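You operate a simulated robot arm through the tools that you are given. There is no shell and no other tool. Be economical: measure what you need, move in short steps, check, and stop when the job is done.

Carry out the task below with a simulated robot arm. There is one attempt and no reset: what you move stays moved.

TASK
Take the green soap bottle from the side table and put it in the pink tub there. Then fetch the purple-tagged roll and stand it on the teal liner.
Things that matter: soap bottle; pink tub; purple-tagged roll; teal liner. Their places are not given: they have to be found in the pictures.

It is judged by the outcome, as a careful person would: the job done as asked, and still so three seconds after it is handed in. It fails if anything else is knocked over, pushed out of place, dropped, spilled or broken.

THE ROBOT
A 7-joint arm with a two-finger parallel gripper, fixed in place. Base frame: the origin is at the foot of the arm, x ahead of it, y to its left, z up; the work surface is at about z = 0. Lengths are in m, angles in rad, forces in N, time in s.
With the tool pointing down near the work surface it reaches from about 0.24 to 0.62 m from the base axis. Its first joint turns from -1.152 to 1.152 rad. Payload 2.6 kg.
Tool frame: the origin (TCP) lies between the finger pads and is the grasp point; the fingertips stand 0.03 m ahead of it; z points along the fingers, y is the line along which they close. The gripper opens to 0.094 m. The fingers are 0.028 m wide and 0.01 m thick; the gripper's body (0.05 by 0.096 m) begins 0.055 m behind the TCP.
Orientation is that of the tool frame in the base frame, as a unit quaternion [x, y, z, w]. With the fingers straight down and closing along the base's y, the tool's x points along the base's -x, its y along +y and its z along -z.

THE INTERFACE
- The arm moves only by the tool step_arm. Its arguments are lists of equal length, an entry for each row: "rot": the turn, a rotation vector about the tool's x, y, z in rad, a list of three; "dp": the shift along the tool's x, y, z in m, a list of three; "fingers": the finger opening in m, from 0 to 0.094. In form: {"rot": [[wx, wy, wz], ...], "dp": [[tx, ty, tz], ...], "fingers": [fingers, ...]}. A call has 1 to 10 rows; each row is the pose to reach, as a shift and turn from the pose commanded when the call began, along the tool's axes at that moment. A row lasts 0.2 s, in which the tool goes at most 0.05 m and 0.15 rad; a call with a longer step from one row to the next is refused whole, and so is a gripper value outside its range. A pose out of reach is approached as far as the arm can. The call stops where the force on the tool passes 40 N (or 10 N more than at its start, if that is more) or the arm is blocked; 0.2 s more then pass. The fingers move at their own pace (about 0.072 m/s each) and stop on an object; they squeeze with about 38 N. The grip force told is the motor's: it shows also when the fingers shut on nothing. Time passes only in rows, and 0.2 s behind the last, so rows that repeat a pose let the fingers close. It gives the time, the measured TCP pose, the force on the tool (base axes), the opening and the grip force at its end, in the units of the frame above (readings bear some noise).
- Cameras (640 x 400 px; columns grow to the right, rows downward): "scene" is fixed at [0.0572, 0.4404, 0.5745]; the picture's right is [-0.66, -0.75, 0.00], its down [-0.40, 0.35, -0.84] and it looks along [0.64, -0.55, -0.54] (base axes); focal length 282 px, centre (320, 200). "wrist" rides on the gripper at [-0.037, 0, -0.058] in the tool frame; the picture's right is [0.00, -1.00, 0.00], its down [0.97, 0.00, -0.24] and it looks along [0.24, 0.00, 0.97] (tool axes); focal length 218 px, centre (320, 200).
- snapshot(camera): a new picture of that camera. No time passes.
- pixel_to_xyz(camera, pixels): for up to 12 pixels [column, row] of the newest picture of that camera ("zoom" is the newest enlarged one), the place [x, y, z] in the base frame of the surface seen there, good to about 0.002 m, but the place of the scene camera against the robot may be out by one fixed shift of up to 0.018 m in any direction. No time passes.
- close_up(camera, box): a new picture of the part [left, top, right, bottom] of that camera's present view, enlarged. No time passes.
- close_job(): hands the job in; it is judged then, once.

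Work in short steps. Measure before you move; look again where a grasp or a placing could have gone wrong, and mend it. You have 80 turns and 38 pictures in all, the two below and enlarged ones among them. Open the gripper and draw the arm clear of the work before you hand the job in, unless the task says otherwise; then end with one line.

The tools are called after ">>>" by a JSON object that holds its "fn" and its "kwargs". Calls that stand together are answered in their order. step_arm: Moves the arm, as the interface text tells. Its arguments: {"type":"object","properties":{"rot":{"type":"array","items":{"type":"array","items":{"type":"number"}}},"dp":{"type":"array","items":{"type":"array","items":{"type":"number"}}},"fingers":{"type":"array","items":{"type":"number"}}},"required":["rot","dp","fingers"]} The other tools are called the same way: snapshot (camera) takes a picture; pixel_to_xyz (camera, pixels) gives the place of the surface under pixels of a picture; close_up (camera, box) takes an enlarged picture of a part of a camera's view; close_job () hands the job in.

At the start:

```text
clock: 0.0
eef_pos: [0.3299, -0.0574, 0.4001]
ee_rot: [0.0, 1.0, 0.0, 0.0]
wrist_force: [-0.2, 0.6, 0.2]
finger_gap: 0.0939
gripper_force: 0.1
```

scene: 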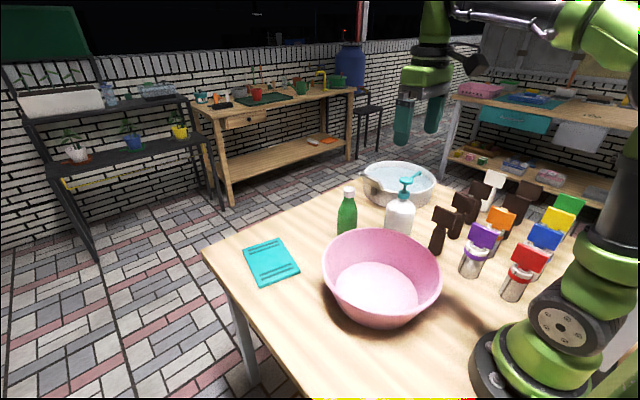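
wrist: 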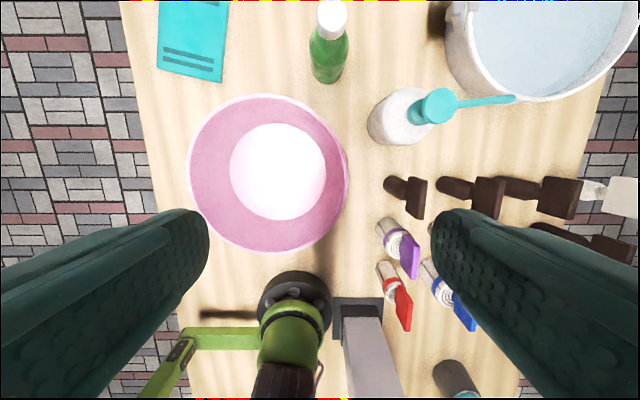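

I'll look closer at the objects and measure them in the wrist picture.

>>> {"fn": "close_up", "kwargs": {"camera": "scene", "box": [400, 150, 620, 310]}}

>>> {"fn": "pixel_to_xyz", "kwargs": {"camera": "wrist", "pixels": [[332, 15], [328, 50], [325, 80], [280, 170], [190, 170], [347, 170], [268, 95], [192, 40], [408, 255], [390, 235], [400, 110], [300, 320]]}}

>>> {"fn": "pixel_to_xyz", "kwargs": {"camera": "scene", "pixels": [[348, 192], [347, 215], [347, 235], [375, 285], [271, 262], [482, 236], [470, 265], [380, 233], [440, 285], [325, 270], [385, 325], [403, 210]]}}

```text
2.50 times, centred on (510, 230) of scene
```

zoom: 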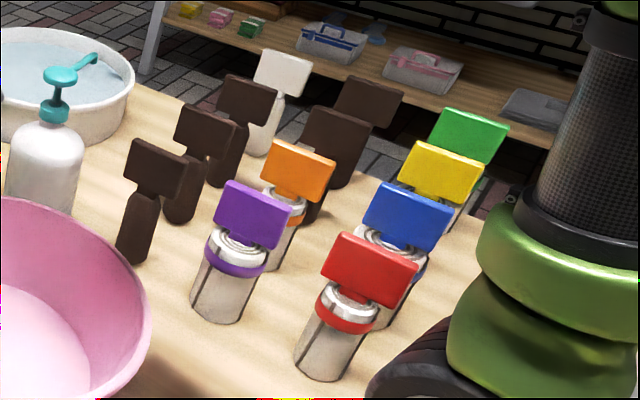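

```text
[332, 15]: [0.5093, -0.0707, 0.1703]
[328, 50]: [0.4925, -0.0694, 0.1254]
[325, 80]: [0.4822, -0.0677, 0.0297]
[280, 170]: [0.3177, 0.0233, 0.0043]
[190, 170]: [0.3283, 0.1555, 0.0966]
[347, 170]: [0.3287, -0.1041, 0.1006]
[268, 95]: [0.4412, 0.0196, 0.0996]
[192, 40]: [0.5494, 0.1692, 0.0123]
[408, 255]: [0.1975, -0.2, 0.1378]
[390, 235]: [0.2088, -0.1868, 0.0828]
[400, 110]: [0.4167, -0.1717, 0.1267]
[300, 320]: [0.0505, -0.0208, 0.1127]
```

```text
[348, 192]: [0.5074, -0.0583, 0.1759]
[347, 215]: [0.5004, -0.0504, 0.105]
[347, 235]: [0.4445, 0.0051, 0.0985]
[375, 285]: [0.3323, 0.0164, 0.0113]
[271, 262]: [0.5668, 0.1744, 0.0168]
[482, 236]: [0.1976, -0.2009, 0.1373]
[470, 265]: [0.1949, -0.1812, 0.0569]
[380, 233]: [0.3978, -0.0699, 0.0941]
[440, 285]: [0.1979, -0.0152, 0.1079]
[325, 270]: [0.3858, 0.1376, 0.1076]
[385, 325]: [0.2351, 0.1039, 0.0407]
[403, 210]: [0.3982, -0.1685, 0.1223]
```

Green bottle about (0.505,-0.066), tub centre about (0.32,0.025), purple roll about (0.20,-0.19). I'll zoom on the bottle to learn its profile, and on the roll from above.

>>> {"fn": "close_up", "kwargs": {"camera": "scene", "box": [300, 170, 420, 245]}}

>>> {"fn": "pixel_to_xyz", "kwargs": {"camera": "zoom", "pixels": [[256, 100], [256, 130], [256, 160], [220, 215], [290, 215], [250, 200], [250, 260], [250, 300], [215, 300], [295, 300]]}}

>>> {"fn": "close_up", "kwargs": {"camera": "wrist", "box": [350, 150, 510, 250]}}

```text
5.33 times, centred on (360, 208) of scene
```

zoom: 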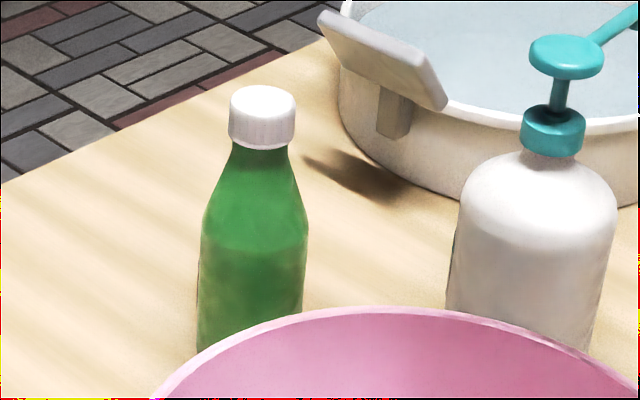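

```text
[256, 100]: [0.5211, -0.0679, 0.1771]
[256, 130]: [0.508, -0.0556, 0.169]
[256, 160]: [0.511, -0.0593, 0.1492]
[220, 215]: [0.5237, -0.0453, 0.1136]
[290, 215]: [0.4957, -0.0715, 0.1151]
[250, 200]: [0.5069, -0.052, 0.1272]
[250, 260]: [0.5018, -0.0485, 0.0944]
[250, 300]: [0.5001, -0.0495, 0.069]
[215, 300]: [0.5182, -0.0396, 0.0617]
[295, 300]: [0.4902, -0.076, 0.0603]
```

```text
4.00 times, centred on (430, 200) of wrist
```

zoom: 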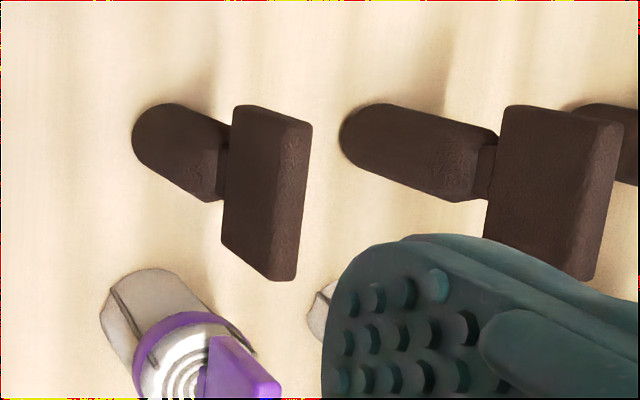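

Bottle cap spans z≈0.155–0.178, about 0.033 wide; I will grip by the cap. First I move above it and look.

>>> {"fn": "step_arm", "kwargs": {"rot": [[0, 0, 0], [0, 0, 0], [0, 0, 0], [0, 0, 0], [0, 0, 0], [0, 0, 0]], "dp": [[-0.035, -0.002, 0.02], [-0.07, -0.004, 0.04], [-0.105, -0.006, 0.065], [-0.14, -0.008, 0.09], [-0.17, -0.011, 0.12], [-0.17, -0.011, 0.12]], "fingers": [0.094, 0.094, 0.094, 0.094, 0.094, 0.094]}}

>>> {"fn": "snapshot", "kwargs": {"camera": "wrist"}}

```text
clock: 1.4
eef_pos: [0.501, -0.0706, 0.2787]
ee_rot: [0.0, 1.0, 0.0, 0.001]
wrist_force: [-0.6, -0.5, 0.9]
finger_gap: 0.0938
gripper_force: 0.1
```

```text
32 pictures are left
```

wrist: 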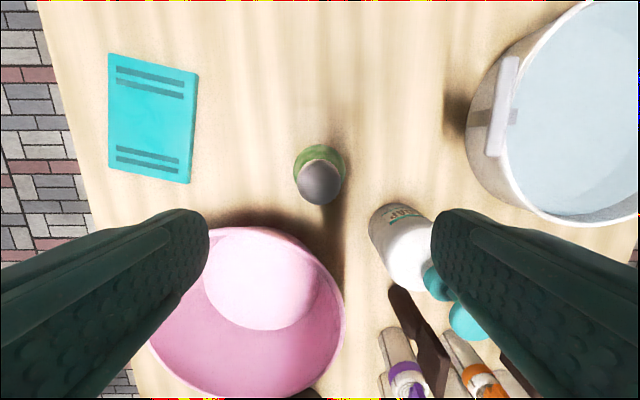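

Cap appears at (320,185), liner about (152,118). Measuring the cap, liner corners and tub.

>>> {"fn": "pixel_to_xyz", "kwargs": {"camera": "wrist", "pixels": [[320, 183], [301, 182], [339, 182], [320, 166], [320, 200], [112, 55], [196, 73], [188, 182], [111, 168], [152, 118], [265, 280], [343, 320]]}}

```text
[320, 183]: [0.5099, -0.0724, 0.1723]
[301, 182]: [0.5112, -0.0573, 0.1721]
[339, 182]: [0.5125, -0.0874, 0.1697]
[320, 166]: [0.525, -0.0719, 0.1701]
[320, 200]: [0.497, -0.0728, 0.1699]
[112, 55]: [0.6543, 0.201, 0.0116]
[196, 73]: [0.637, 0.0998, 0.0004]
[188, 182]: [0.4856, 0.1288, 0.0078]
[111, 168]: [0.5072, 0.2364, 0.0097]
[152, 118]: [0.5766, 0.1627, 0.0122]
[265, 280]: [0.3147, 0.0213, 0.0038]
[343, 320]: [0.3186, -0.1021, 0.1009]
```

Cap centre (0.511,-0.0725), top 0.172. Descend to TCP z≈0.169 and close.

>>> {"fn": "step_arm", "kwargs": {"rot": [[0, 0, 0], [0, 0, 0], [0, 0, 0], [0, 0, 0], [0, 0, 0], [0, 0, 0], [0, 0, 0], [0, 0, 0]], "dp": [[-0.01, -0.002, 0.03], [-0.01, -0.002, 0.06], [-0.01, -0.002, 0.09], [-0.01, -0.002, 0.11], [-0.01, -0.002, 0.11], [-0.01, -0.002, 0.11], [-0.01, -0.002, 0.11], [-0.01, -0.002, 0.11]], "fingers": [0.094, 0.094, 0.094, 0.094, 0.094, 0.02, 0.02, 0.02]}}

>>> {"fn": "snapshot", "kwargs": {"camera": "scene"}}

```text
clock: 3.2
eef_pos: [0.5101, -0.0716, 0.1672]
ee_rot: [0.0, 1.0, 0.0, 0.0]
wrist_force: [-1.1, 1.4, -0.6]
finger_gap: 0.0354
gripper_force: 38.2
```

```text
31 pictures are left
```

scene: 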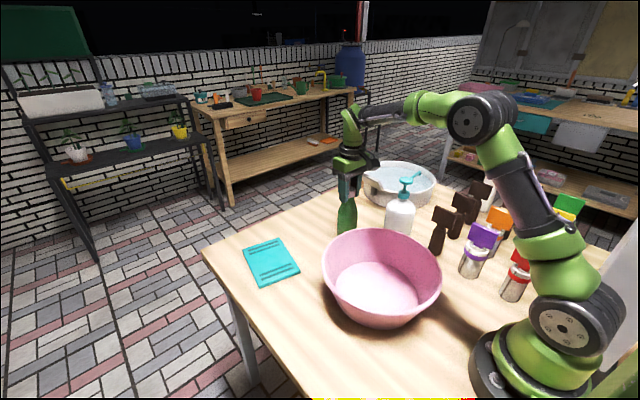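

Gripped at 0.035 m. Lift 0.15 m.

>>> {"fn": "step_arm", "kwargs": {"rot": [[0, 0, 0], [0, 0, 0], [0, 0, 0], [0, 0, 0], [0, 0, 0], [0, 0, 0]], "dp": [[0, 0, -0.015], [0, 0, -0.045], [0, 0, -0.08], [0, 0, -0.115], [0, 0, -0.15], [0, 0, -0.15]], "fingers": [0.02, 0.02, 0.02, 0.02, 0.02, 0.02]}}

>>> {"fn": "step_arm", "kwargs": {"rot": [[0, 0, 0], [0, 0, 0], [0, 0, 0], [0, 0, 0], [0, 0, 0], [0, 0, 0], [0, 0, 0], [0, 0, 0]], "dp": [[0.02, 0.01, 0], [0.05, 0.025, 0], [0.08, 0.04, 0], [0.11, 0.055, 0], [0.14, 0.07, 0], [0.17, 0.085, 0], [0.194, 0.095, 0], [0.194, 0.095, 0]], "fingers": [0.02, 0.02, 0.02, 0.02, 0.02, 0.02, 0.02, 0.02]}}

>>> {"fn": "snapshot", "kwargs": {"camera": "wrist"}}

>>> {"fn": "snapshot", "kwargs": {"camera": "scene"}}

```text
clock: 4.6
eef_pos: [0.51, -0.0703, 0.3219]
ee_rot: [0.0, 1.0, 0.0, 0.0]
wrist_force: [-0.3, -0.4, -2.2]
finger_gap: 0.0351
gripper_force: 37.7
```

```text
clock: 6.4
eef_pos: [0.315, 0.025, 0.3186]
ee_rot: [0.0, 1.0, 0.0, 0.0]
wrist_force: [0.3, -0.2, -3.1]
finger_gap: 0.0356
gripper_force: 37.9
```

```text
30 pictures are left
```

wrist: 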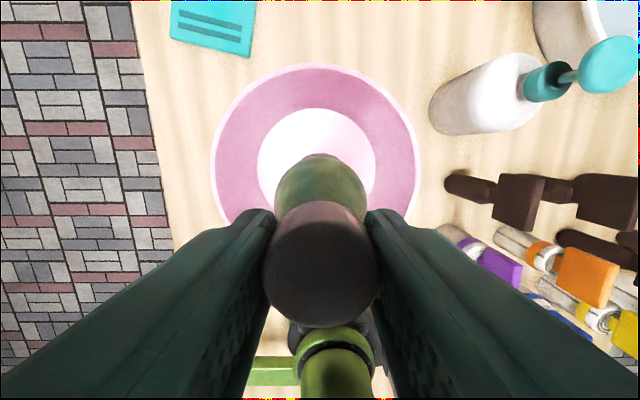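

```text
29 pictures are left
```

scene: 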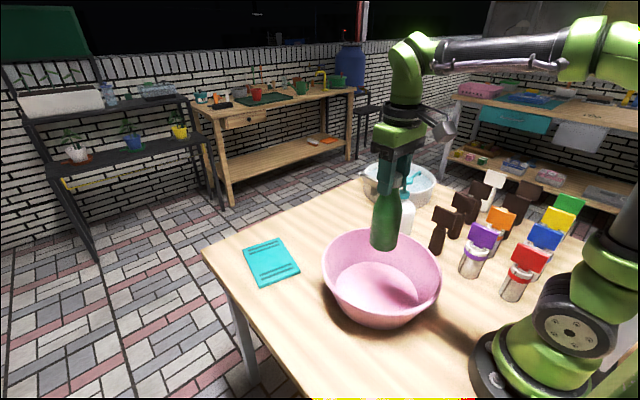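

Bottle hangs straight over the tub. I check the tub's floor extents in the wrist picture (white disc 258–376 × 108–).

>>> {"fn": "pixel_to_xyz", "kwargs": {"camera": "wrist", "pixels": [[258, 160], [375, 165], [315, 109], [316, 66], [212, 165], [420, 165], [315, 130], [470, 245], [500, 262], [518, 280], [480, 255], [455, 240]]}}

```text
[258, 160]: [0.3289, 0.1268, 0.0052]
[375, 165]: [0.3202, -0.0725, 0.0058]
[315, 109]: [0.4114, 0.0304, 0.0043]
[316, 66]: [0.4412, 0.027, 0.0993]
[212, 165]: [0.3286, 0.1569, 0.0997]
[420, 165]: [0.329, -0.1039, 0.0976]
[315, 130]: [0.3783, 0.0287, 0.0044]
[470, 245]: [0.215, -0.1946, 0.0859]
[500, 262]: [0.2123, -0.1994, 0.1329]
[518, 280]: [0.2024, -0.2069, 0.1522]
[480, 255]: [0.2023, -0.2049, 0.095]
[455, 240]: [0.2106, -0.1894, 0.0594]
```

Tub floor is flat at z≈0.005, centred about (0.312,0.027). Lower by 0.144 gently.

>>> {"fn": "step_arm", "kwargs": {"rot": [[0, 0, 0], [0, 0, 0], [0, 0, 0], [0, 0, 0], [0, 0, 0], [0, 0, 0], [0, 0, 0]], "dp": [[0, 0, 0.03], [0, 0, 0.07], [0, 0, 0.11], [0, 0, 0.13], [0, 0, 0.14], [0, 0, 0.144], [0, 0, 0.144]], "fingers": [0.02, 0.02, 0.02, 0.02, 0.02, 0.02, 0.02]}}

```text
clock: 8.0
eef_pos: [0.3146, 0.0244, 0.1756]
ee_rot: [0.0, 1.0, 0.0, 0.0]
wrist_force: [-0.2, -0.6, -3.5]
finger_gap: 0.0356
gripper_force: 38.6
```

Still hanging freely (−3.5 N); feel down another few mm until the weight is off.

>>> {"fn": "step_arm", "kwargs": {"rot": [[0, 0, 0], [0, 0, 0]], "dp": [[0, 0, 0.002], [0, 0, 0.002]], "fingers": [0.02, 0.02]}}

```text
clock: 8.6
eef_pos: [0.316, 0.0261, 0.1735]
ee_rot: [0.0, 1.0, 0.0, 0.0]
wrist_force: [0.0, 0.9, -3.0]
finger_gap: 0.0355
gripper_force: 38.3
```

>>> {"fn": "step_arm", "kwargs": {"rot": [[0, 0, 0], [0, 0, 0]], "dp": [[0, 0, 0.002], [0, 0, 0.002]], "fingers": [0.02, 0.02]}}

```text
clock: 9.2
eef_pos: [0.316, 0.0249, 0.1724]
ee_rot: [0.001, 1.0, 0.0, 0.0]
wrist_force: [-0.7, 0.2, 1.1]
finger_gap: 0.0353
gripper_force: 37.3
```

Contact with the tub floor (force turned to +1.1 N). Release gently and rise.

>>> {"fn": "step_arm", "kwargs": {"rot": [[0, 0, 0], [0, 0, 0], [0, 0, 0], [0, 0, 0], [0, 0, 0], [0, 0, 0], [0, 0, 0], [0, 0, 0]], "dp": [[0, 0, 0], [0, 0, 0], [0, 0, 0], [0, 0, -0.03], [0, 0, -0.07], [0, 0, -0.11], [0, 0, -0.15], [0, 0, -0.17]], "fingers": [0.045, 0.07, 0.094, 0.094, 0.094, 0.094, 0.094, 0.094]}}

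>>> {"fn": "snapshot", "kwargs": {"camera": "scene"}}

```text
clock: 11.0
eef_pos: [0.3147, 0.026, 0.3443]
ee_rot: [0.0, 1.0, 0.0, 0.0]
wrist_force: [-0.3, 0.2, -0.6]
finger_gap: 0.094
gripper_force: 0.0
```

```text
28 pictures are left
```

scene: 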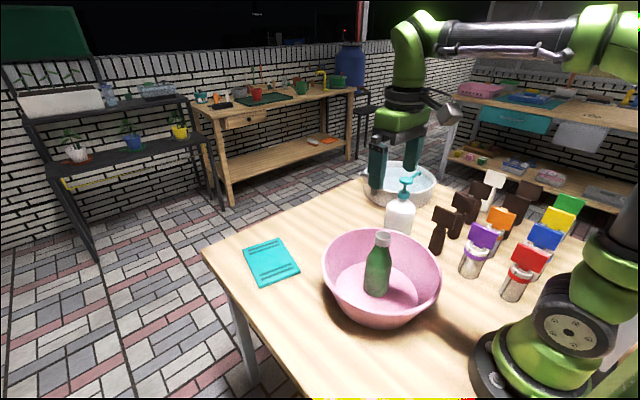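

The bottle stands in the tub. Now move above the purple-tagged roll to view it.

>>> {"fn": "step_arm", "kwargs": {"rot": [[0, 0, 0], [0, 0, 0], [0, 0, 0], [0, 0, 0], [0, 0, 0], [0, 0, 0], [0, 0, 0]], "dp": [[0.01, -0.04, 0], [0.025, -0.08, 0], [0.04, -0.12, 0], [0.055, -0.16, 0], [0.07, -0.2, 0], [0.075, -0.216, 0.0], [0.075, -0.216, 0.0]], "fingers": [0.094, 0.094, 0.094, 0.094, 0.094, 0.094, 0.094]}}

>>> {"fn": "snapshot", "kwargs": {"camera": "wrist"}}

```text
clock: 12.6
eef_pos: [0.2424, -0.1929, 0.3417]
ee_rot: [0.0, 1.0, 0.0, 0.0]
wrist_force: [-0.1, 0.0, -1.7]
finger_gap: 0.0939
gripper_force: 0.0
```

```text
27 pictures are left
```

wrist: 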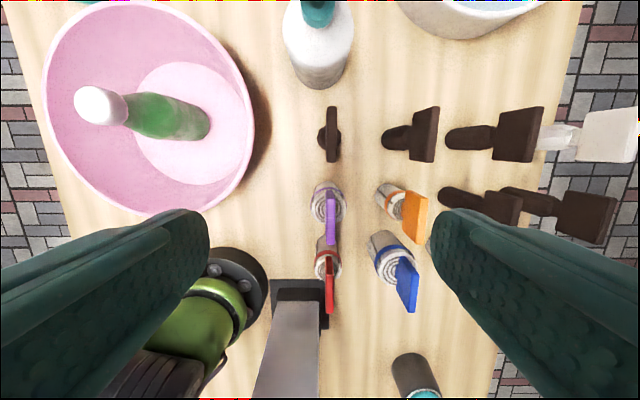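

>>> {"fn": "close_up", "kwargs": {"camera": "wrist", "box": [260, 90, 440, 320]}}

>>> {"fn": "pixel_to_xyz", "kwargs": {"camera": "wrist", "pixels": [[331, 184], [333, 242], [331, 212], [326, 208], [318, 208], [329, 190], [330, 222], [311, 205], [332, 262], [330, 310], [395, 210], [415, 215]]}}

>>> {"fn": "close_up", "kwargs": {"camera": "scene", "box": [440, 210, 540, 310]}}

```text
1.74 times, centred on (350, 205) of wrist
```

zoom: 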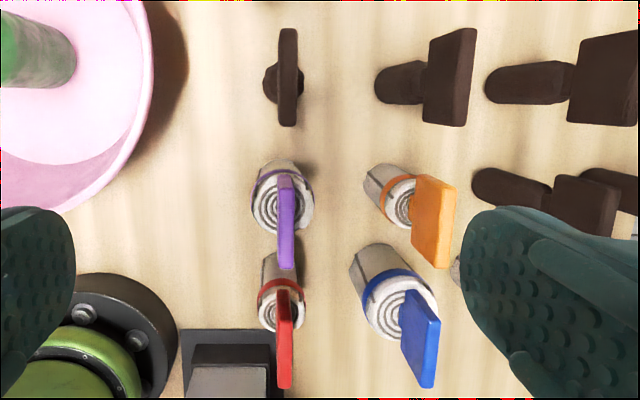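

```text
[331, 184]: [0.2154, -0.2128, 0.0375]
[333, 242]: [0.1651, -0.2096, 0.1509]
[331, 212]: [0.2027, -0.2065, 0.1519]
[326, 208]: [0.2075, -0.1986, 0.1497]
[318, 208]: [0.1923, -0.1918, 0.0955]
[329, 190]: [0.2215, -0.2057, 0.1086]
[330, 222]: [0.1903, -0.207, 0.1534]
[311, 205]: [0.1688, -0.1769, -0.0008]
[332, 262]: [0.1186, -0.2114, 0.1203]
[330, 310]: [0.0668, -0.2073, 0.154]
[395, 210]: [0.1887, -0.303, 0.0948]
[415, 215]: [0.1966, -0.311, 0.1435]
```

```text
4.00 times, centred on (490, 260) of scene
```

zoom: 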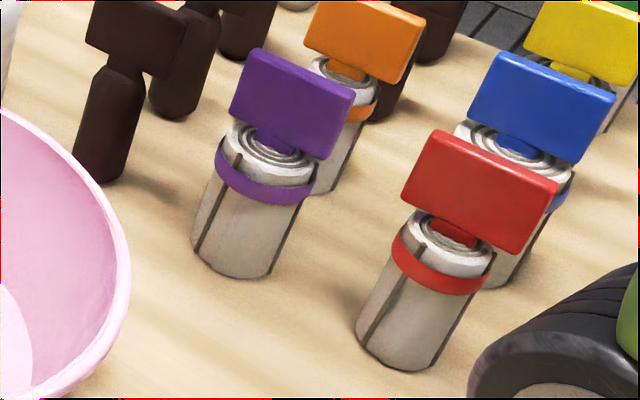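

The purple tag is a thin plate in the x–z plane (y≈-0.204), a natural handle. Measure its extents in the scene zoom as well.

>>> {"fn": "pixel_to_xyz", "kwargs": {"camera": "zoom", "pixels": [[258, 54], [345, 98], [237, 110], [320, 152], [290, 105], [255, 185], [225, 265], [222, 130], [310, 165], [250, 155], [90, 50], [160, 65]]}}

```text
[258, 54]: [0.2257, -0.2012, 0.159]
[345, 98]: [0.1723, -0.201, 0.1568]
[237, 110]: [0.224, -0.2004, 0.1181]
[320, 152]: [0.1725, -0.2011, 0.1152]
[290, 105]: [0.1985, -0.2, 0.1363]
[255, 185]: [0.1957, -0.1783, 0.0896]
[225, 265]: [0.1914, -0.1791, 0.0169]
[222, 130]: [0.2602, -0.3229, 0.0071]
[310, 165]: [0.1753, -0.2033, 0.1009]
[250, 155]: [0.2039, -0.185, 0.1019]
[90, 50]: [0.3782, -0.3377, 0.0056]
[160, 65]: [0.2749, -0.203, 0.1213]
```

Tag centre (0.194,-0.204), z 0.107–0.153. Descend to about z 0.21 first, then check centring.

>>> {"fn": "step_arm", "kwargs": {"rot": [[0, 0, 0], [0, 0, 0], [0, 0, 0], [0, 0, 0], [0, 0, 0]], "dp": [[0.015, -0.004, 0.035], [0.03, -0.008, 0.075], [0.047, -0.0126, 0.11], [0.047, -0.0126, 0.132], [0.047, -0.0126, 0.132]], "fingers": [0.06, 0.06, 0.06, 0.06, 0.06]}}

>>> {"fn": "snapshot", "kwargs": {"camera": "wrist"}}

```text
clock: 13.8
eef_pos: [0.1919, -0.2051, 0.2079]
ee_rot: [0.0, 1.0, 0.001, -0.001]
wrist_force: [0.4, -0.6, 0.5]
finger_gap: 0.0601
gripper_force: 0.0
```

```text
24 pictures are left
```

wrist: 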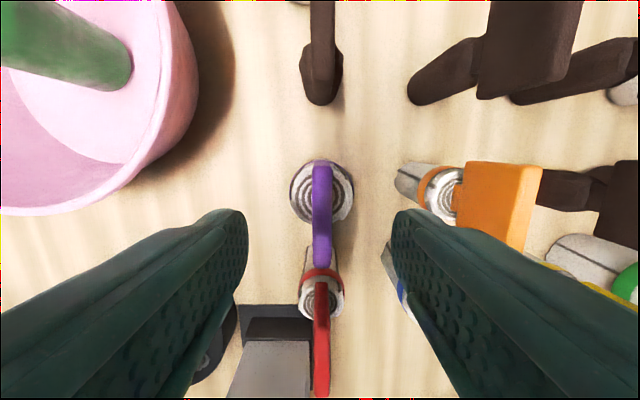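

Tag centred at column 322. Check the tag's ends.

>>> {"fn": "pixel_to_xyz", "kwargs": {"camera": "wrist", "pixels": [[322, 163], [322, 200], [322, 262], [315, 215], [329, 215], [300, 190], [347, 190], [346, 205]]}}

```text
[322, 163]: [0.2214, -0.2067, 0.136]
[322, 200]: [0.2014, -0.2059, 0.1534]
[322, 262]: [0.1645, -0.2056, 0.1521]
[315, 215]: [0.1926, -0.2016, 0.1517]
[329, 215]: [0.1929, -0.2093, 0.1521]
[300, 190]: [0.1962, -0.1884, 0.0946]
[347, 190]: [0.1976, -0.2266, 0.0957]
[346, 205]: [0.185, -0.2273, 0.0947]
```

Centre (0.193,-0.2055). Descend 0.077 and close.

>>> {"fn": "step_arm", "kwargs": {"rot": [[0, 0, 0], [0, 0, 0], [0, 0, 0], [0, 0, 0], [0, 0, 0], [0, 0, 0], [0, 0, 0]], "dp": [[0, -0.0015, 0.03], [0, -0.0015, 0.06], [0, -0.0015, 0.077], [0, -0.0015, 0.077], [0, -0.0015, 0.077], [0, -0.0015, 0.077], [0, -0.0015, 0.077]], "fingers": [0.06, 0.06, 0.06, 0.06, 0.03, 0.0, 0.0]}}

>>> {"fn": "snapshot", "kwargs": {"camera": "wrist"}}

```text
clock: 15.4
eef_pos: [0.1932, -0.2051, 0.1312]
ee_rot: [0.0, 1.0, 0.001, -0.001]
wrist_force: [0.6, 0.0, 0.0]
finger_gap: 0.0154
gripper_force: 37.6
```

```text
23 pictures are left
```

wrist: 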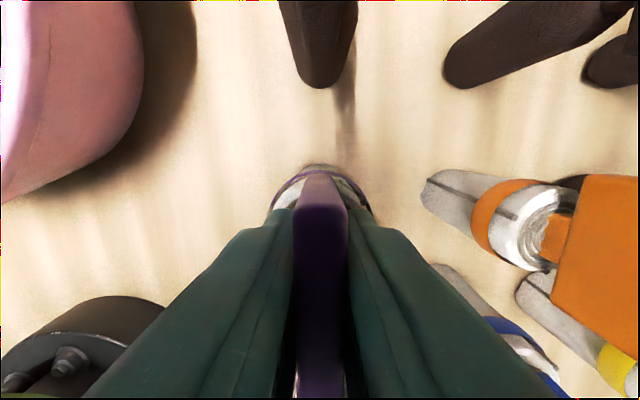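

Gripping the tag at 0.015 m. Lift slowly and look at weight and tilt.

>>> {"fn": "step_arm", "kwargs": {"rot": [[0, 0, 0], [0, 0, 0], [0, 0, 0], [0, 0, 0], [0, 0, 0]], "dp": [[0, 0, -0.005], [0, 0, -0.015], [0, 0, -0.03], [0, 0, -0.045], [0, 0, -0.045]], "fingers": [0.0, 0.0, 0.0, 0.0, 0.0]}}

>>> {"fn": "close_up", "kwargs": {"camera": "scene", "box": [400, 130, 560, 310]}}

```text
clock: 16.6
eef_pos: [0.1945, -0.2071, 0.1782]
ee_rot: [0.0, 1.0, 0.0, 0.0]
wrist_force: [0.6, 0.1, -3.8]
finger_gap: 0.0152
gripper_force: 38.3
```

```text
2.22 times, centred on (480, 220) of scene
```

zoom: 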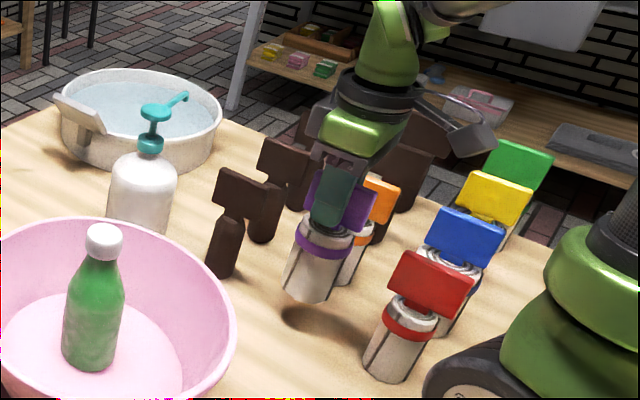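

Roll hangs upright. Raise 0.15 m and carry toward the liner.

>>> {"fn": "step_arm", "kwargs": {"rot": [[0, 0, 0], [0, 0, 0], [0, 0, 0], [0, 0, 0], [0, 0, 0]], "dp": [[0, 0, -0.03], [0, 0, -0.07], [0, 0, -0.11], [0, 0, -0.15], [0, 0, -0.15]], "fingers": [0.0, 0.0, 0.0, 0.0, 0.0]}}

>>> {"fn": "step_arm", "kwargs": {"rot": [[0, 0, 0], [0, 0, 0], [0, 0, 0], [0, 0, 0], [0, 0, 0], [0, 0, 0], [0, 0, 0], [0, 0, 0], [0, 0, 0], [0, 0, 0]], "dp": [[-0.02, 0.015, 0], [-0.045, 0.035, 0], [-0.075, 0.055, 0], [-0.105, 0.075, 0], [-0.135, 0.095, 0], [-0.165, 0.12, 0], [-0.195, 0.145, 0], [-0.225, 0.17, 0], [-0.25, 0.19, 0], [-0.25, 0.19, 0]], "fingers": [0.0, 0.0, 0.0, 0.0, 0.0, 0.0, 0.0, 0.0, 0.0, 0.0]}}

>>> {"fn": "step_arm", "kwargs": {"rot": [[0, 0, 0], [0, 0, 0], [0, 0, 0], [0, 0, 0], [0, 0, 0], [0, 0, 0], [0, 0, 0], [0, 0, 0]], "dp": [[-0.015, 0.02, 0], [-0.035, 0.05, 0], [-0.055, 0.08, 0], [-0.075, 0.11, 0], [-0.095, 0.14, 0], [-0.113, 0.165, 0], [-0.12, 0.1735, 0], [-0.12, 0.1735, 0]], "fingers": [0.0, 0.0, 0.0, 0.0, 0.0, 0.0, 0.0, 0.0]}}

>>> {"fn": "snapshot", "kwargs": {"camera": "wrist"}}

>>> {"fn": "snapshot", "kwargs": {"camera": "scene"}}

```text
clock: 17.8
eef_pos: [0.195, -0.205, 0.326]
ee_rot: [0.0, 1.0, 0.0, 0.001]
wrist_force: [0.0, -0.5, -2.6]
finger_gap: 0.0156
gripper_force: 38.1
```

```text
clock: 20.0
eef_pos: [0.4437, -0.0149, 0.3252]
ee_rot: [0.0, 1.0, 0.001, 0.0]
wrist_force: [0.3, 0.6, -3.7]
finger_gap: 0.0149
gripper_force: 38.2
```

```text
clock: 21.8
eef_pos: [0.5306, 0.1312, 0.3124]
ee_rot: [0.0, 1.0, 0.001, 0.0]
wrist_force: [0.5, 0.2, -1.7]
finger_gap: 0.015
gripper_force: 37.9
out of reach, approached as far as the arm can: row 5, 6, 7, 8
```

```text
21 pictures are left
```

wrist: 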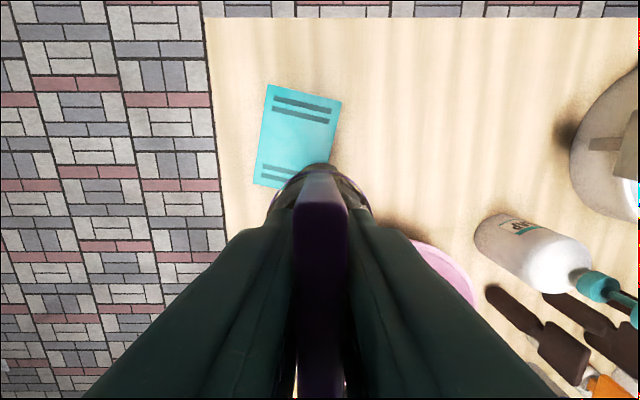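

```text
20 pictures are left
```

scene: 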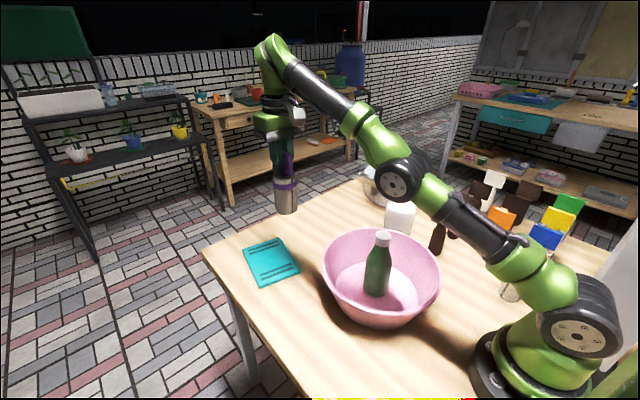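

Out of reach at this height; reach is larger lower down. Liner remeasured, then descend.

>>> {"fn": "pixel_to_xyz", "kwargs": {"camera": "wrist", "pixels": [[270, 88], [338, 104], [330, 150], [257, 182], [282, 182], [300, 130], [265, 130], [334, 130]]}}

>>> {"fn": "step_arm", "kwargs": {"rot": [[0, 0, 0], [0, 0, 0], [0, 0, 0], [0, 0, 0]], "dp": [[0, 0, 0.03], [0, 0, 0.06], [0, 0, 0.09], [0, 0, 0.09]], "fingers": [0.0, 0.0, 0.0, 0.0]}}

```text
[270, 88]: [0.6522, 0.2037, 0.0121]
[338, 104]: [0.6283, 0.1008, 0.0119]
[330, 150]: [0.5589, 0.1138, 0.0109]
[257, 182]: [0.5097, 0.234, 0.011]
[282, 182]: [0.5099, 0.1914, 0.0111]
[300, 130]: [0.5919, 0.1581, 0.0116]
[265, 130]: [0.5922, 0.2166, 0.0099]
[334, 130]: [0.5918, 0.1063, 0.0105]
```

```text
clock: 22.8
eef_pos: [0.5615, 0.1377, 0.2408]
ee_rot: [0.001, 1.0, 0.0, -0.001]
wrist_force: [0.4, 0.2, -3.9]
finger_gap: 0.0155
gripper_force: 38.1
out of reach, approached as far as the arm can: row 1, 2, 3, 4
```

Liner centre ≈(0.568,0.167), top z 0.0115. Move to (0.556,0.166), TCP z ≈0.155 so the roll hovers 1 cm above.

>>> {"fn": "step_arm", "kwargs": {"rot": [[0, 0, 0], [0, 0, 0], [0, 0, 0], [0, 0, 0], [0, 0, 0]], "dp": [[0.008, 0.008, 0.02], [0.008, 0.008, 0.045], [0.008, 0.008, 0.07], [0.008, 0.008, 0.083], [0.008, 0.008, 0.083]], "fingers": [0.0, 0.0, 0.0, 0.0, 0.0]}}

>>> {"fn": "snapshot", "kwargs": {"camera": "wrist"}}

>>> {"fn": "close_up", "kwargs": {"camera": "scene", "box": [200, 150, 360, 300]}}

```text
clock: 24.0
eef_pos: [0.5829, 0.1523, 0.1615]
ee_rot: [0.0, 1.0, 0.0, -0.001]
wrist_force: [-0.1, 1.1, -3.9]
finger_gap: 0.0152
gripper_force: 38.2
out of reach, approached as far as the arm can: row 1, 2, 3, 4, 5
```

```text
19 pictures are left
```

wrist: 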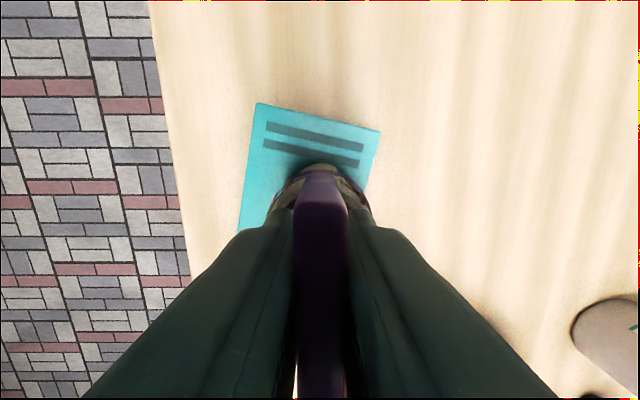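

```text
2.67 times, centred on (280, 225) of scene
```

zoom: 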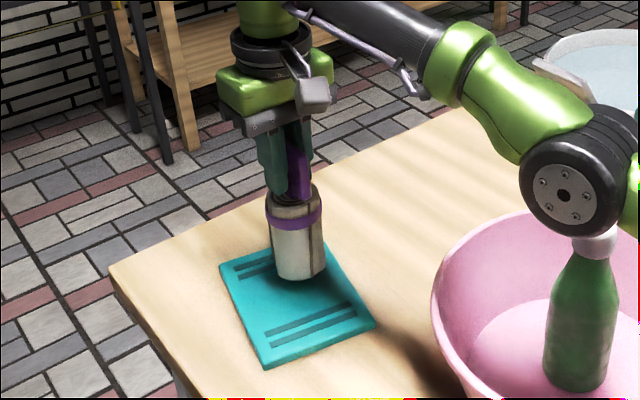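

Measure the arm's elbow height against the bottle in the tub before lowering further.

>>> {"fn": "pixel_to_xyz", "kwargs": {"camera": "zoom", "pixels": [[565, 192], [565, 225], [575, 255], [545, 150], [605, 225], [600, 300], [300, 270], [293, 208]]}}

```text
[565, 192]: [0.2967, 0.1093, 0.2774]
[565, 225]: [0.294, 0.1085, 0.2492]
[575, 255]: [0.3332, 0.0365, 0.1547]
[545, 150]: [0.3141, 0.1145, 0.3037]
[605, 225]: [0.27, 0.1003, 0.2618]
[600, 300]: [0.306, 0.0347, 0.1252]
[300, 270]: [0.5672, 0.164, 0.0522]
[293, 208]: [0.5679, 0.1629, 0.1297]
```

Elbow is ~7 cm above the bottle: fine. Draw back 0.03 in x to come within reach and see where the command stands.

>>> {"fn": "step_arm", "kwargs": {"rot": [[0, 0, 0], [0, 0, 0], [0, 0, 0]], "dp": [[0.01, 0.002, 0], [0.02, 0.004, 0], [0.02, 0.004, 0]], "fingers": [0.0, 0.0, 0.0]}}

```text
clock: 24.8
eef_pos: [0.5814, 0.1584, 0.1647]
ee_rot: [0.0, 1.0, 0.0, 0.0]
wrist_force: [-0.3, -0.5, -3.0]
finger_gap: 0.0153
gripper_force: 38.1
out of reach, approached as far as the arm can: row 1, 2, 3
```

>>> {"fn": "step_arm", "kwargs": {"rot": [[0, 0, 0], [0, 0, 0], [0, 0, 0]], "dp": [[0.015, 0, 0], [0.03, 0, 0], [0.03, 0, 0]], "fingers": [0.0, 0.0, 0.0]}}

```text
clock: 25.6
eef_pos: [0.5769, 0.1675, 0.1696]
ee_rot: [0.0, 1.0, 0.001, 0.0]
wrist_force: [0.7, -0.3, -3.5]
finger_gap: 0.0153
gripper_force: 38.3
out of reach, approached as far as the arm can: row 1, 2, 3
```

>>> {"fn": "step_arm", "kwargs": {"rot": [[0, 0, 0], [0, 0, 0], [0, 0, 0]], "dp": [[0.02, 0, 0], [0.04, -0.005, 0], [0.04, -0.005, 0]], "fingers": [0.0, 0.0, 0.0]}}

```text
clock: 26.4
eef_pos: [0.5732, 0.174, 0.1777]
ee_rot: [0.0, 1.0, 0.0, -0.001]
wrist_force: [-0.2, -0.8, -4.2]
finger_gap: 0.0151
gripper_force: 37.9
out of reach, approached as far as the arm can: row 1, 2, 3
```

>>> {"fn": "step_arm", "kwargs": {"rot": [[0, 0, 0], [0, 0, 0], [0, 0, 0], [0, 0, 0]], "dp": [[0.03, -0.01, 0], [0.06, -0.02, 0], [0.09, -0.03, 0], [0.09, -0.03, 0]], "fingers": [0.0, 0.0, 0.0, 0.0]}}

```text
clock: 27.4
eef_pos: [0.5709, 0.166, 0.196]
ee_rot: [0.0, 1.0, -0.001, -0.001]
wrist_force: [0.7, 0.3, -3.2]
finger_gap: 0.0156
gripper_force: 37.4
out of reach, approached as far as the arm can: row 1, 2, 3, 4
```

The arm seems stuck stretched straight (singular) while the command is now well inside. Before it snaps free, I set the command high and clear of the tub: about (0.45,0.12,0.33).

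>>> {"fn": "step_arm", "kwargs": {"rot": [[0, 0, 0], [0, 0, 0], [0, 0, 0], [0, 0, 0], [0, 0, 0], [0, 0, 0]], "dp": [[-0.013, -0.003, -0.035], [-0.026, -0.006, -0.07], [-0.04, -0.009, -0.105], [-0.057, -0.012, -0.14], [-0.074, -0.015, -0.175], [-0.074, -0.015, -0.175]], "fingers": [0.0, 0.0, 0.0, 0.0, 0.0, 0.0]}}

>>> {"fn": "snapshot", "kwargs": {"camera": "scene"}}

```text
clock: 28.8
eef_pos: [0.5433, 0.1479, 0.2795]
ee_rot: [0.0, 1.0, 0.001, 0.0]
wrist_force: [-0.3, 0.0, -3.1]
finger_gap: 0.0152
gripper_force: 38.2
out of reach, approached as far as the arm can: row 1, 2, 3, 4, 5, 6
```

```text
17 pictures are left
```

scene: 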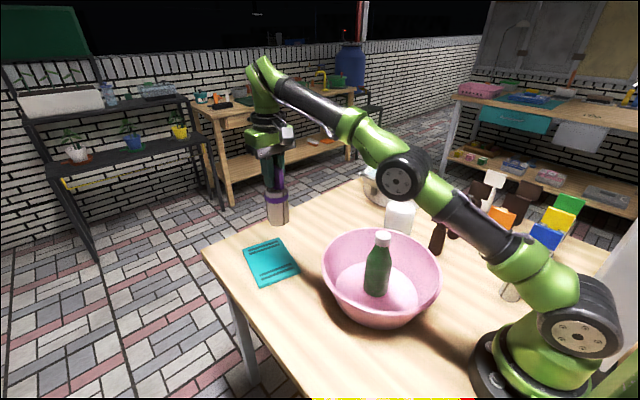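

Arm is visibly straight. Try pulling the command further up and back to break free.

>>> {"fn": "step_arm", "kwargs": {"rot": [[0, 0, 0], [0, 0, 0], [0, 0, 0], [0, 0, 0], [0, 0, 0], [0, 0, 0]], "dp": [[0, 0, -0.02], [0, 0, -0.04], [0, 0, -0.06], [0, 0, -0.06], [0, 0, -0.06], [0, 0, -0.06]], "fingers": [0.0, 0.0, 0.0, 0.0, 0.0, 0.0]}}

```text
clock: 30.2
eef_pos: [0.5233, 0.1459, 0.3214]
ee_rot: [0.0, 1.0, 0.001, 0.001]
wrist_force: [-0.1, -0.4, -3.7]
finger_gap: 0.015
gripper_force: 37.9
out of reach, approached as far as the arm can: row 1, 2, 3, 4, 5, 6
```

The command resets to the reached pose each call, and the straight arm resists radial pulls. Use a longer inward-and-up pull (all well above everything) to break the singularity.

>>> {"fn": "step_arm", "kwargs": {"rot": [[0, 0, 0], [0, 0, 0], [0, 0, 0], [0, 0, 0], [0, 0, 0], [0, 0, 0], [0, 0, 0], [0, 0, 0]], "dp": [[0.025, -0.007, -0.005], [0.05, -0.014, -0.01], [0.075, -0.021, -0.015], [0.1, -0.028, -0.02], [0.125, -0.035, -0.025], [0.15, -0.042, -0.03], [0.17, -0.048, -0.035], [0.17, -0.048, -0.035]], "fingers": [0.0, 0.0, 0.0, 0.0, 0.0, 0.0, 0.0, 0.0]}}

```text
clock: 32.0
eef_pos: [0.3491, 0.0982, 0.3552]
ee_rot: [0.0, 1.0, 0.0, 0.0]
wrist_force: [0.6, -0.2, -3.3]
finger_gap: 0.0151
gripper_force: 37.8
```

Free again. Go to (0.47,0.14,0.33), then descend there (clear of the tub), staying inside reach.

>>> {"fn": "step_arm", "kwargs": {"rot": [[0, 0, 0], [0, 0, 0], [0, 0, 0], [0, 0, 0], [0, 0, 0]], "dp": [[-0.03, 0.01, 0.005], [-0.06, 0.02, 0.012], [-0.09, 0.032, 0.02], [-0.118, 0.042, 0.026], [-0.118, 0.042, 0.026]], "fingers": [0.0, 0.0, 0.0, 0.0, 0.0]}}

>>> {"fn": "step_arm", "kwargs": {"rot": [[0, 0, 0], [0, 0, 0], [0, 0, 0], [0, 0, 0], [0, 0, 0], [0, 0, 0]], "dp": [[0, 0, 0.03], [0, 0, 0.06], [0, 0, 0.1], [0, 0, 0.13], [0, 0, 0.16], [0, 0, 0.16]], "fingers": [0.0, 0.0, 0.0, 0.0, 0.0, 0.0]}}

```text
clock: 33.2
eef_pos: [0.467, 0.1391, 0.3279]
ee_rot: [0.0, 1.0, 0.0, 0.0]
wrist_force: [0.1, -0.4, -2.8]
finger_gap: 0.0154
gripper_force: 38.4
```

```text
clock: 34.6
eef_pos: [0.4672, 0.1412, 0.1684]
ee_rot: [0.001, 1.0, -0.001, 0.0]
wrist_force: [-0.6, -0.4, -2.7]
finger_gap: 0.0151
gripper_force: 37.7
```

Now slide out to (0.552,0.166), z≈0.16.

>>> {"fn": "step_arm", "kwargs": {"rot": [[0, 0, 0], [0, 0, 0], [0, 0, 0], [0, 0, 0], [0, 0, 0]], "dp": [[-0.025, 0.008, 0.002], [-0.05, 0.016, 0.004], [-0.07, 0.022, 0.006], [-0.084, 0.026, 0.008], [-0.084, 0.026, 0.008]], "fingers": [0.0, 0.0, 0.0, 0.0, 0.0]}}

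>>> {"fn": "close_up", "kwargs": {"camera": "scene", "box": [200, 150, 360, 300]}}

>>> {"fn": "snapshot", "kwargs": {"camera": "wrist"}}

```text
clock: 35.8
eef_pos: [0.5505, 0.166, 0.1612]
ee_rot: [0.0, 1.0, 0.0, 0.0]
wrist_force: [-0.3, -0.4, -2.8]
finger_gap: 0.0151
gripper_force: 38.3
```

```text
2.67 times, centred on (280, 225) of scene
```

zoom: 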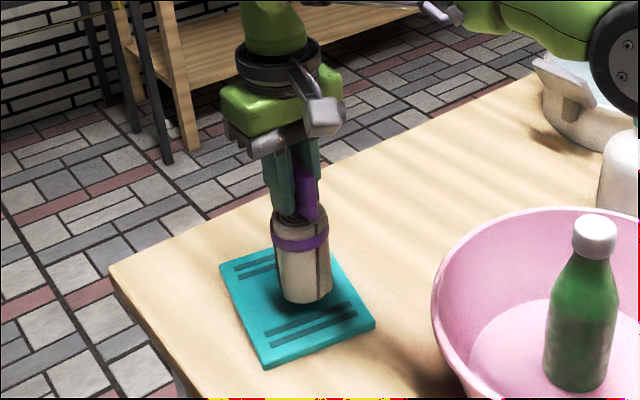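

```text
15 pictures are left
```

wrist: 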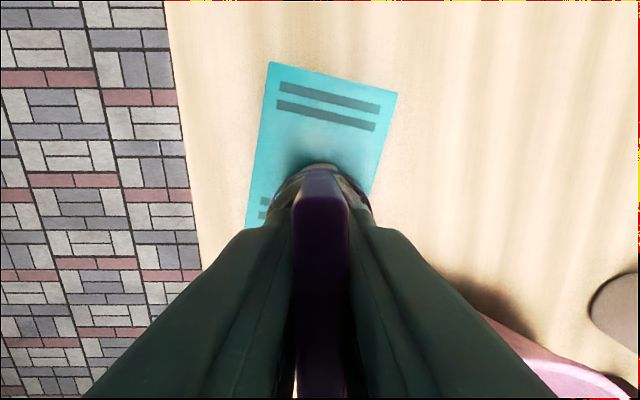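

Roll is over the liner. Lower 0.012, then feel.

>>> {"fn": "step_arm", "kwargs": {"rot": [[0, 0, 0], [0, 0, 0], [0, 0, 0]], "dp": [[0, 0, 0.006], [0, 0, 0.012], [0, 0, 0.012]], "fingers": [0.0, 0.0, 0.0]}}

>>> {"fn": "step_arm", "kwargs": {"rot": [[0, 0, 0], [0, 0, 0]], "dp": [[0, 0, 0.002], [0, 0, 0.002]], "fingers": [0.0, 0.0]}}

```text
clock: 36.6
eef_pos: [0.5501, 0.1658, 0.1496]
ee_rot: [0.0, 1.0, 0.0, 0.0]
wrist_force: [0.1, -0.1, -3.5]
finger_gap: 0.0152
gripper_force: 37.9
```

```text
clock: 37.2
eef_pos: [0.5505, 0.1647, 0.147]
ee_rot: [0.0, 1.0, -0.001, 0.0]
wrist_force: [0.4, -0.4, -3.3]
finger_gap: 0.0153
gripper_force: 37.9
```

>>> {"fn": "step_arm", "kwargs": {"rot": [[0, 0, 0], [0, 0, 0]], "dp": [[0, 0, 0.002], [0, 0, 0.002]], "fingers": [0.0, 0.0]}}

```text
clock: 37.8
eef_pos: [0.55, 0.1641, 0.1446]
ee_rot: [0.0, 1.0, 0.0, 0.0]
wrist_force: [-0.2, 0.3, -3.4]
finger_gap: 0.0153
gripper_force: 38.3
```

>>> {"fn": "step_arm", "kwargs": {"rot": [[0, 0, 0], [0, 0, 0]], "dp": [[0, 0, 0.0015], [0, 0, 0.0015]], "fingers": [0.0, 0.0]}}

```text
clock: 38.4
eef_pos: [0.5513, 0.1652, 0.1439]
ee_rot: [0.0, 1.0, 0.0, 0.001]
wrist_force: [-1.5, -0.9, 0.8]
finger_gap: 0.0152
gripper_force: 37.9
```

Contact (+0.8 N). Open slowly without moving and look.

>>> {"fn": "step_arm", "kwargs": {"rot": [[0, 0, 0], [0, 0, 0], [0, 0, 0], [0, 0, 0]], "dp": [[0, 0, 0], [0, 0, 0], [0, 0, 0], [0, 0, 0]], "fingers": [0.025, 0.04, 0.06, 0.06]}}

>>> {"fn": "close_up", "kwargs": {"camera": "scene", "box": [200, 150, 360, 300]}}

```text
clock: 39.4
eef_pos: [0.55, 0.165, 0.1435]
ee_rot: [0.0, 1.0, 0.0, 0.0]
wrist_force: [0.1, -0.1, 0.1]
finger_gap: 0.0601
gripper_force: 0.1
```

```text
2.67 times, centred on (280, 225) of scene
```

zoom: 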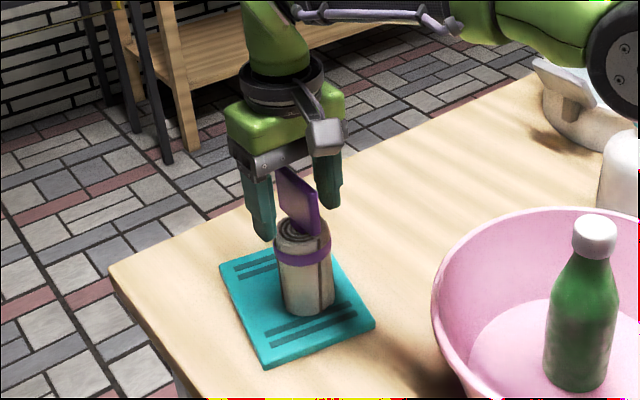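

Roll stands on the liner. Withdraw up and inward along the tag's plane, staying inside reach.

>>> {"fn": "step_arm", "kwargs": {"rot": [[0, 0, 0], [0, 0, 0], [0, 0, 0], [0, 0, 0], [0, 0, 0], [0, 0, 0], [0, 0, 0], [0, 0, 0]], "dp": [[0.005, 0, -0.02], [0.015, 0, -0.045], [0.03, 0, -0.075], [0.05, 0, -0.105], [0.08, 0, -0.135], [0.11, -0.01, -0.16], [0.14, -0.02, -0.18], [0.14, -0.02, -0.18]], "fingers": [0.06, 0.06, 0.06, 0.06, 0.06, 0.08, 0.09, 0.09]}}

>>> {"fn": "snapshot", "kwargs": {"camera": "scene"}}

>>> {"fn": "snapshot", "kwargs": {"camera": "wrist"}}

```text
clock: 41.2
eef_pos: [0.409, 0.1424, 0.3241]
ee_rot: [0.0, 1.0, 0.0, 0.0]
wrist_force: [0.4, -0.4, 0.2]
finger_gap: 0.09
gripper_force: 0.0
```

```text
13 pictures are left
```

scene: 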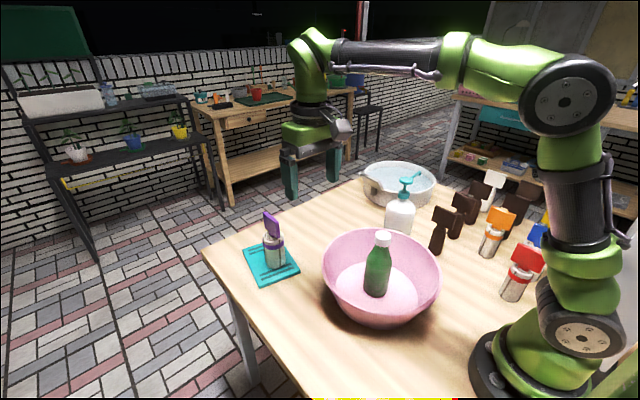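

```text
12 pictures are left
```

wrist: 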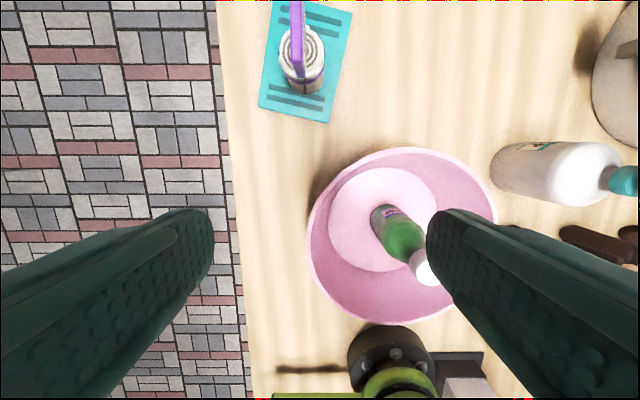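

The roll stands fully on the liner, the bottle stands in the tub, the other things are in place, and the arm is clear. Handing in.

>>> {"fn": "close_job", "kwargs": {}}

```text
The job is handed in.
```

The green soap bottle is standing in the pink tub and the purple-tagged roll is standing on the teal liner; in the last pictures nothing else looked moved or knocked over, and the arm was open and clear when I handed in.
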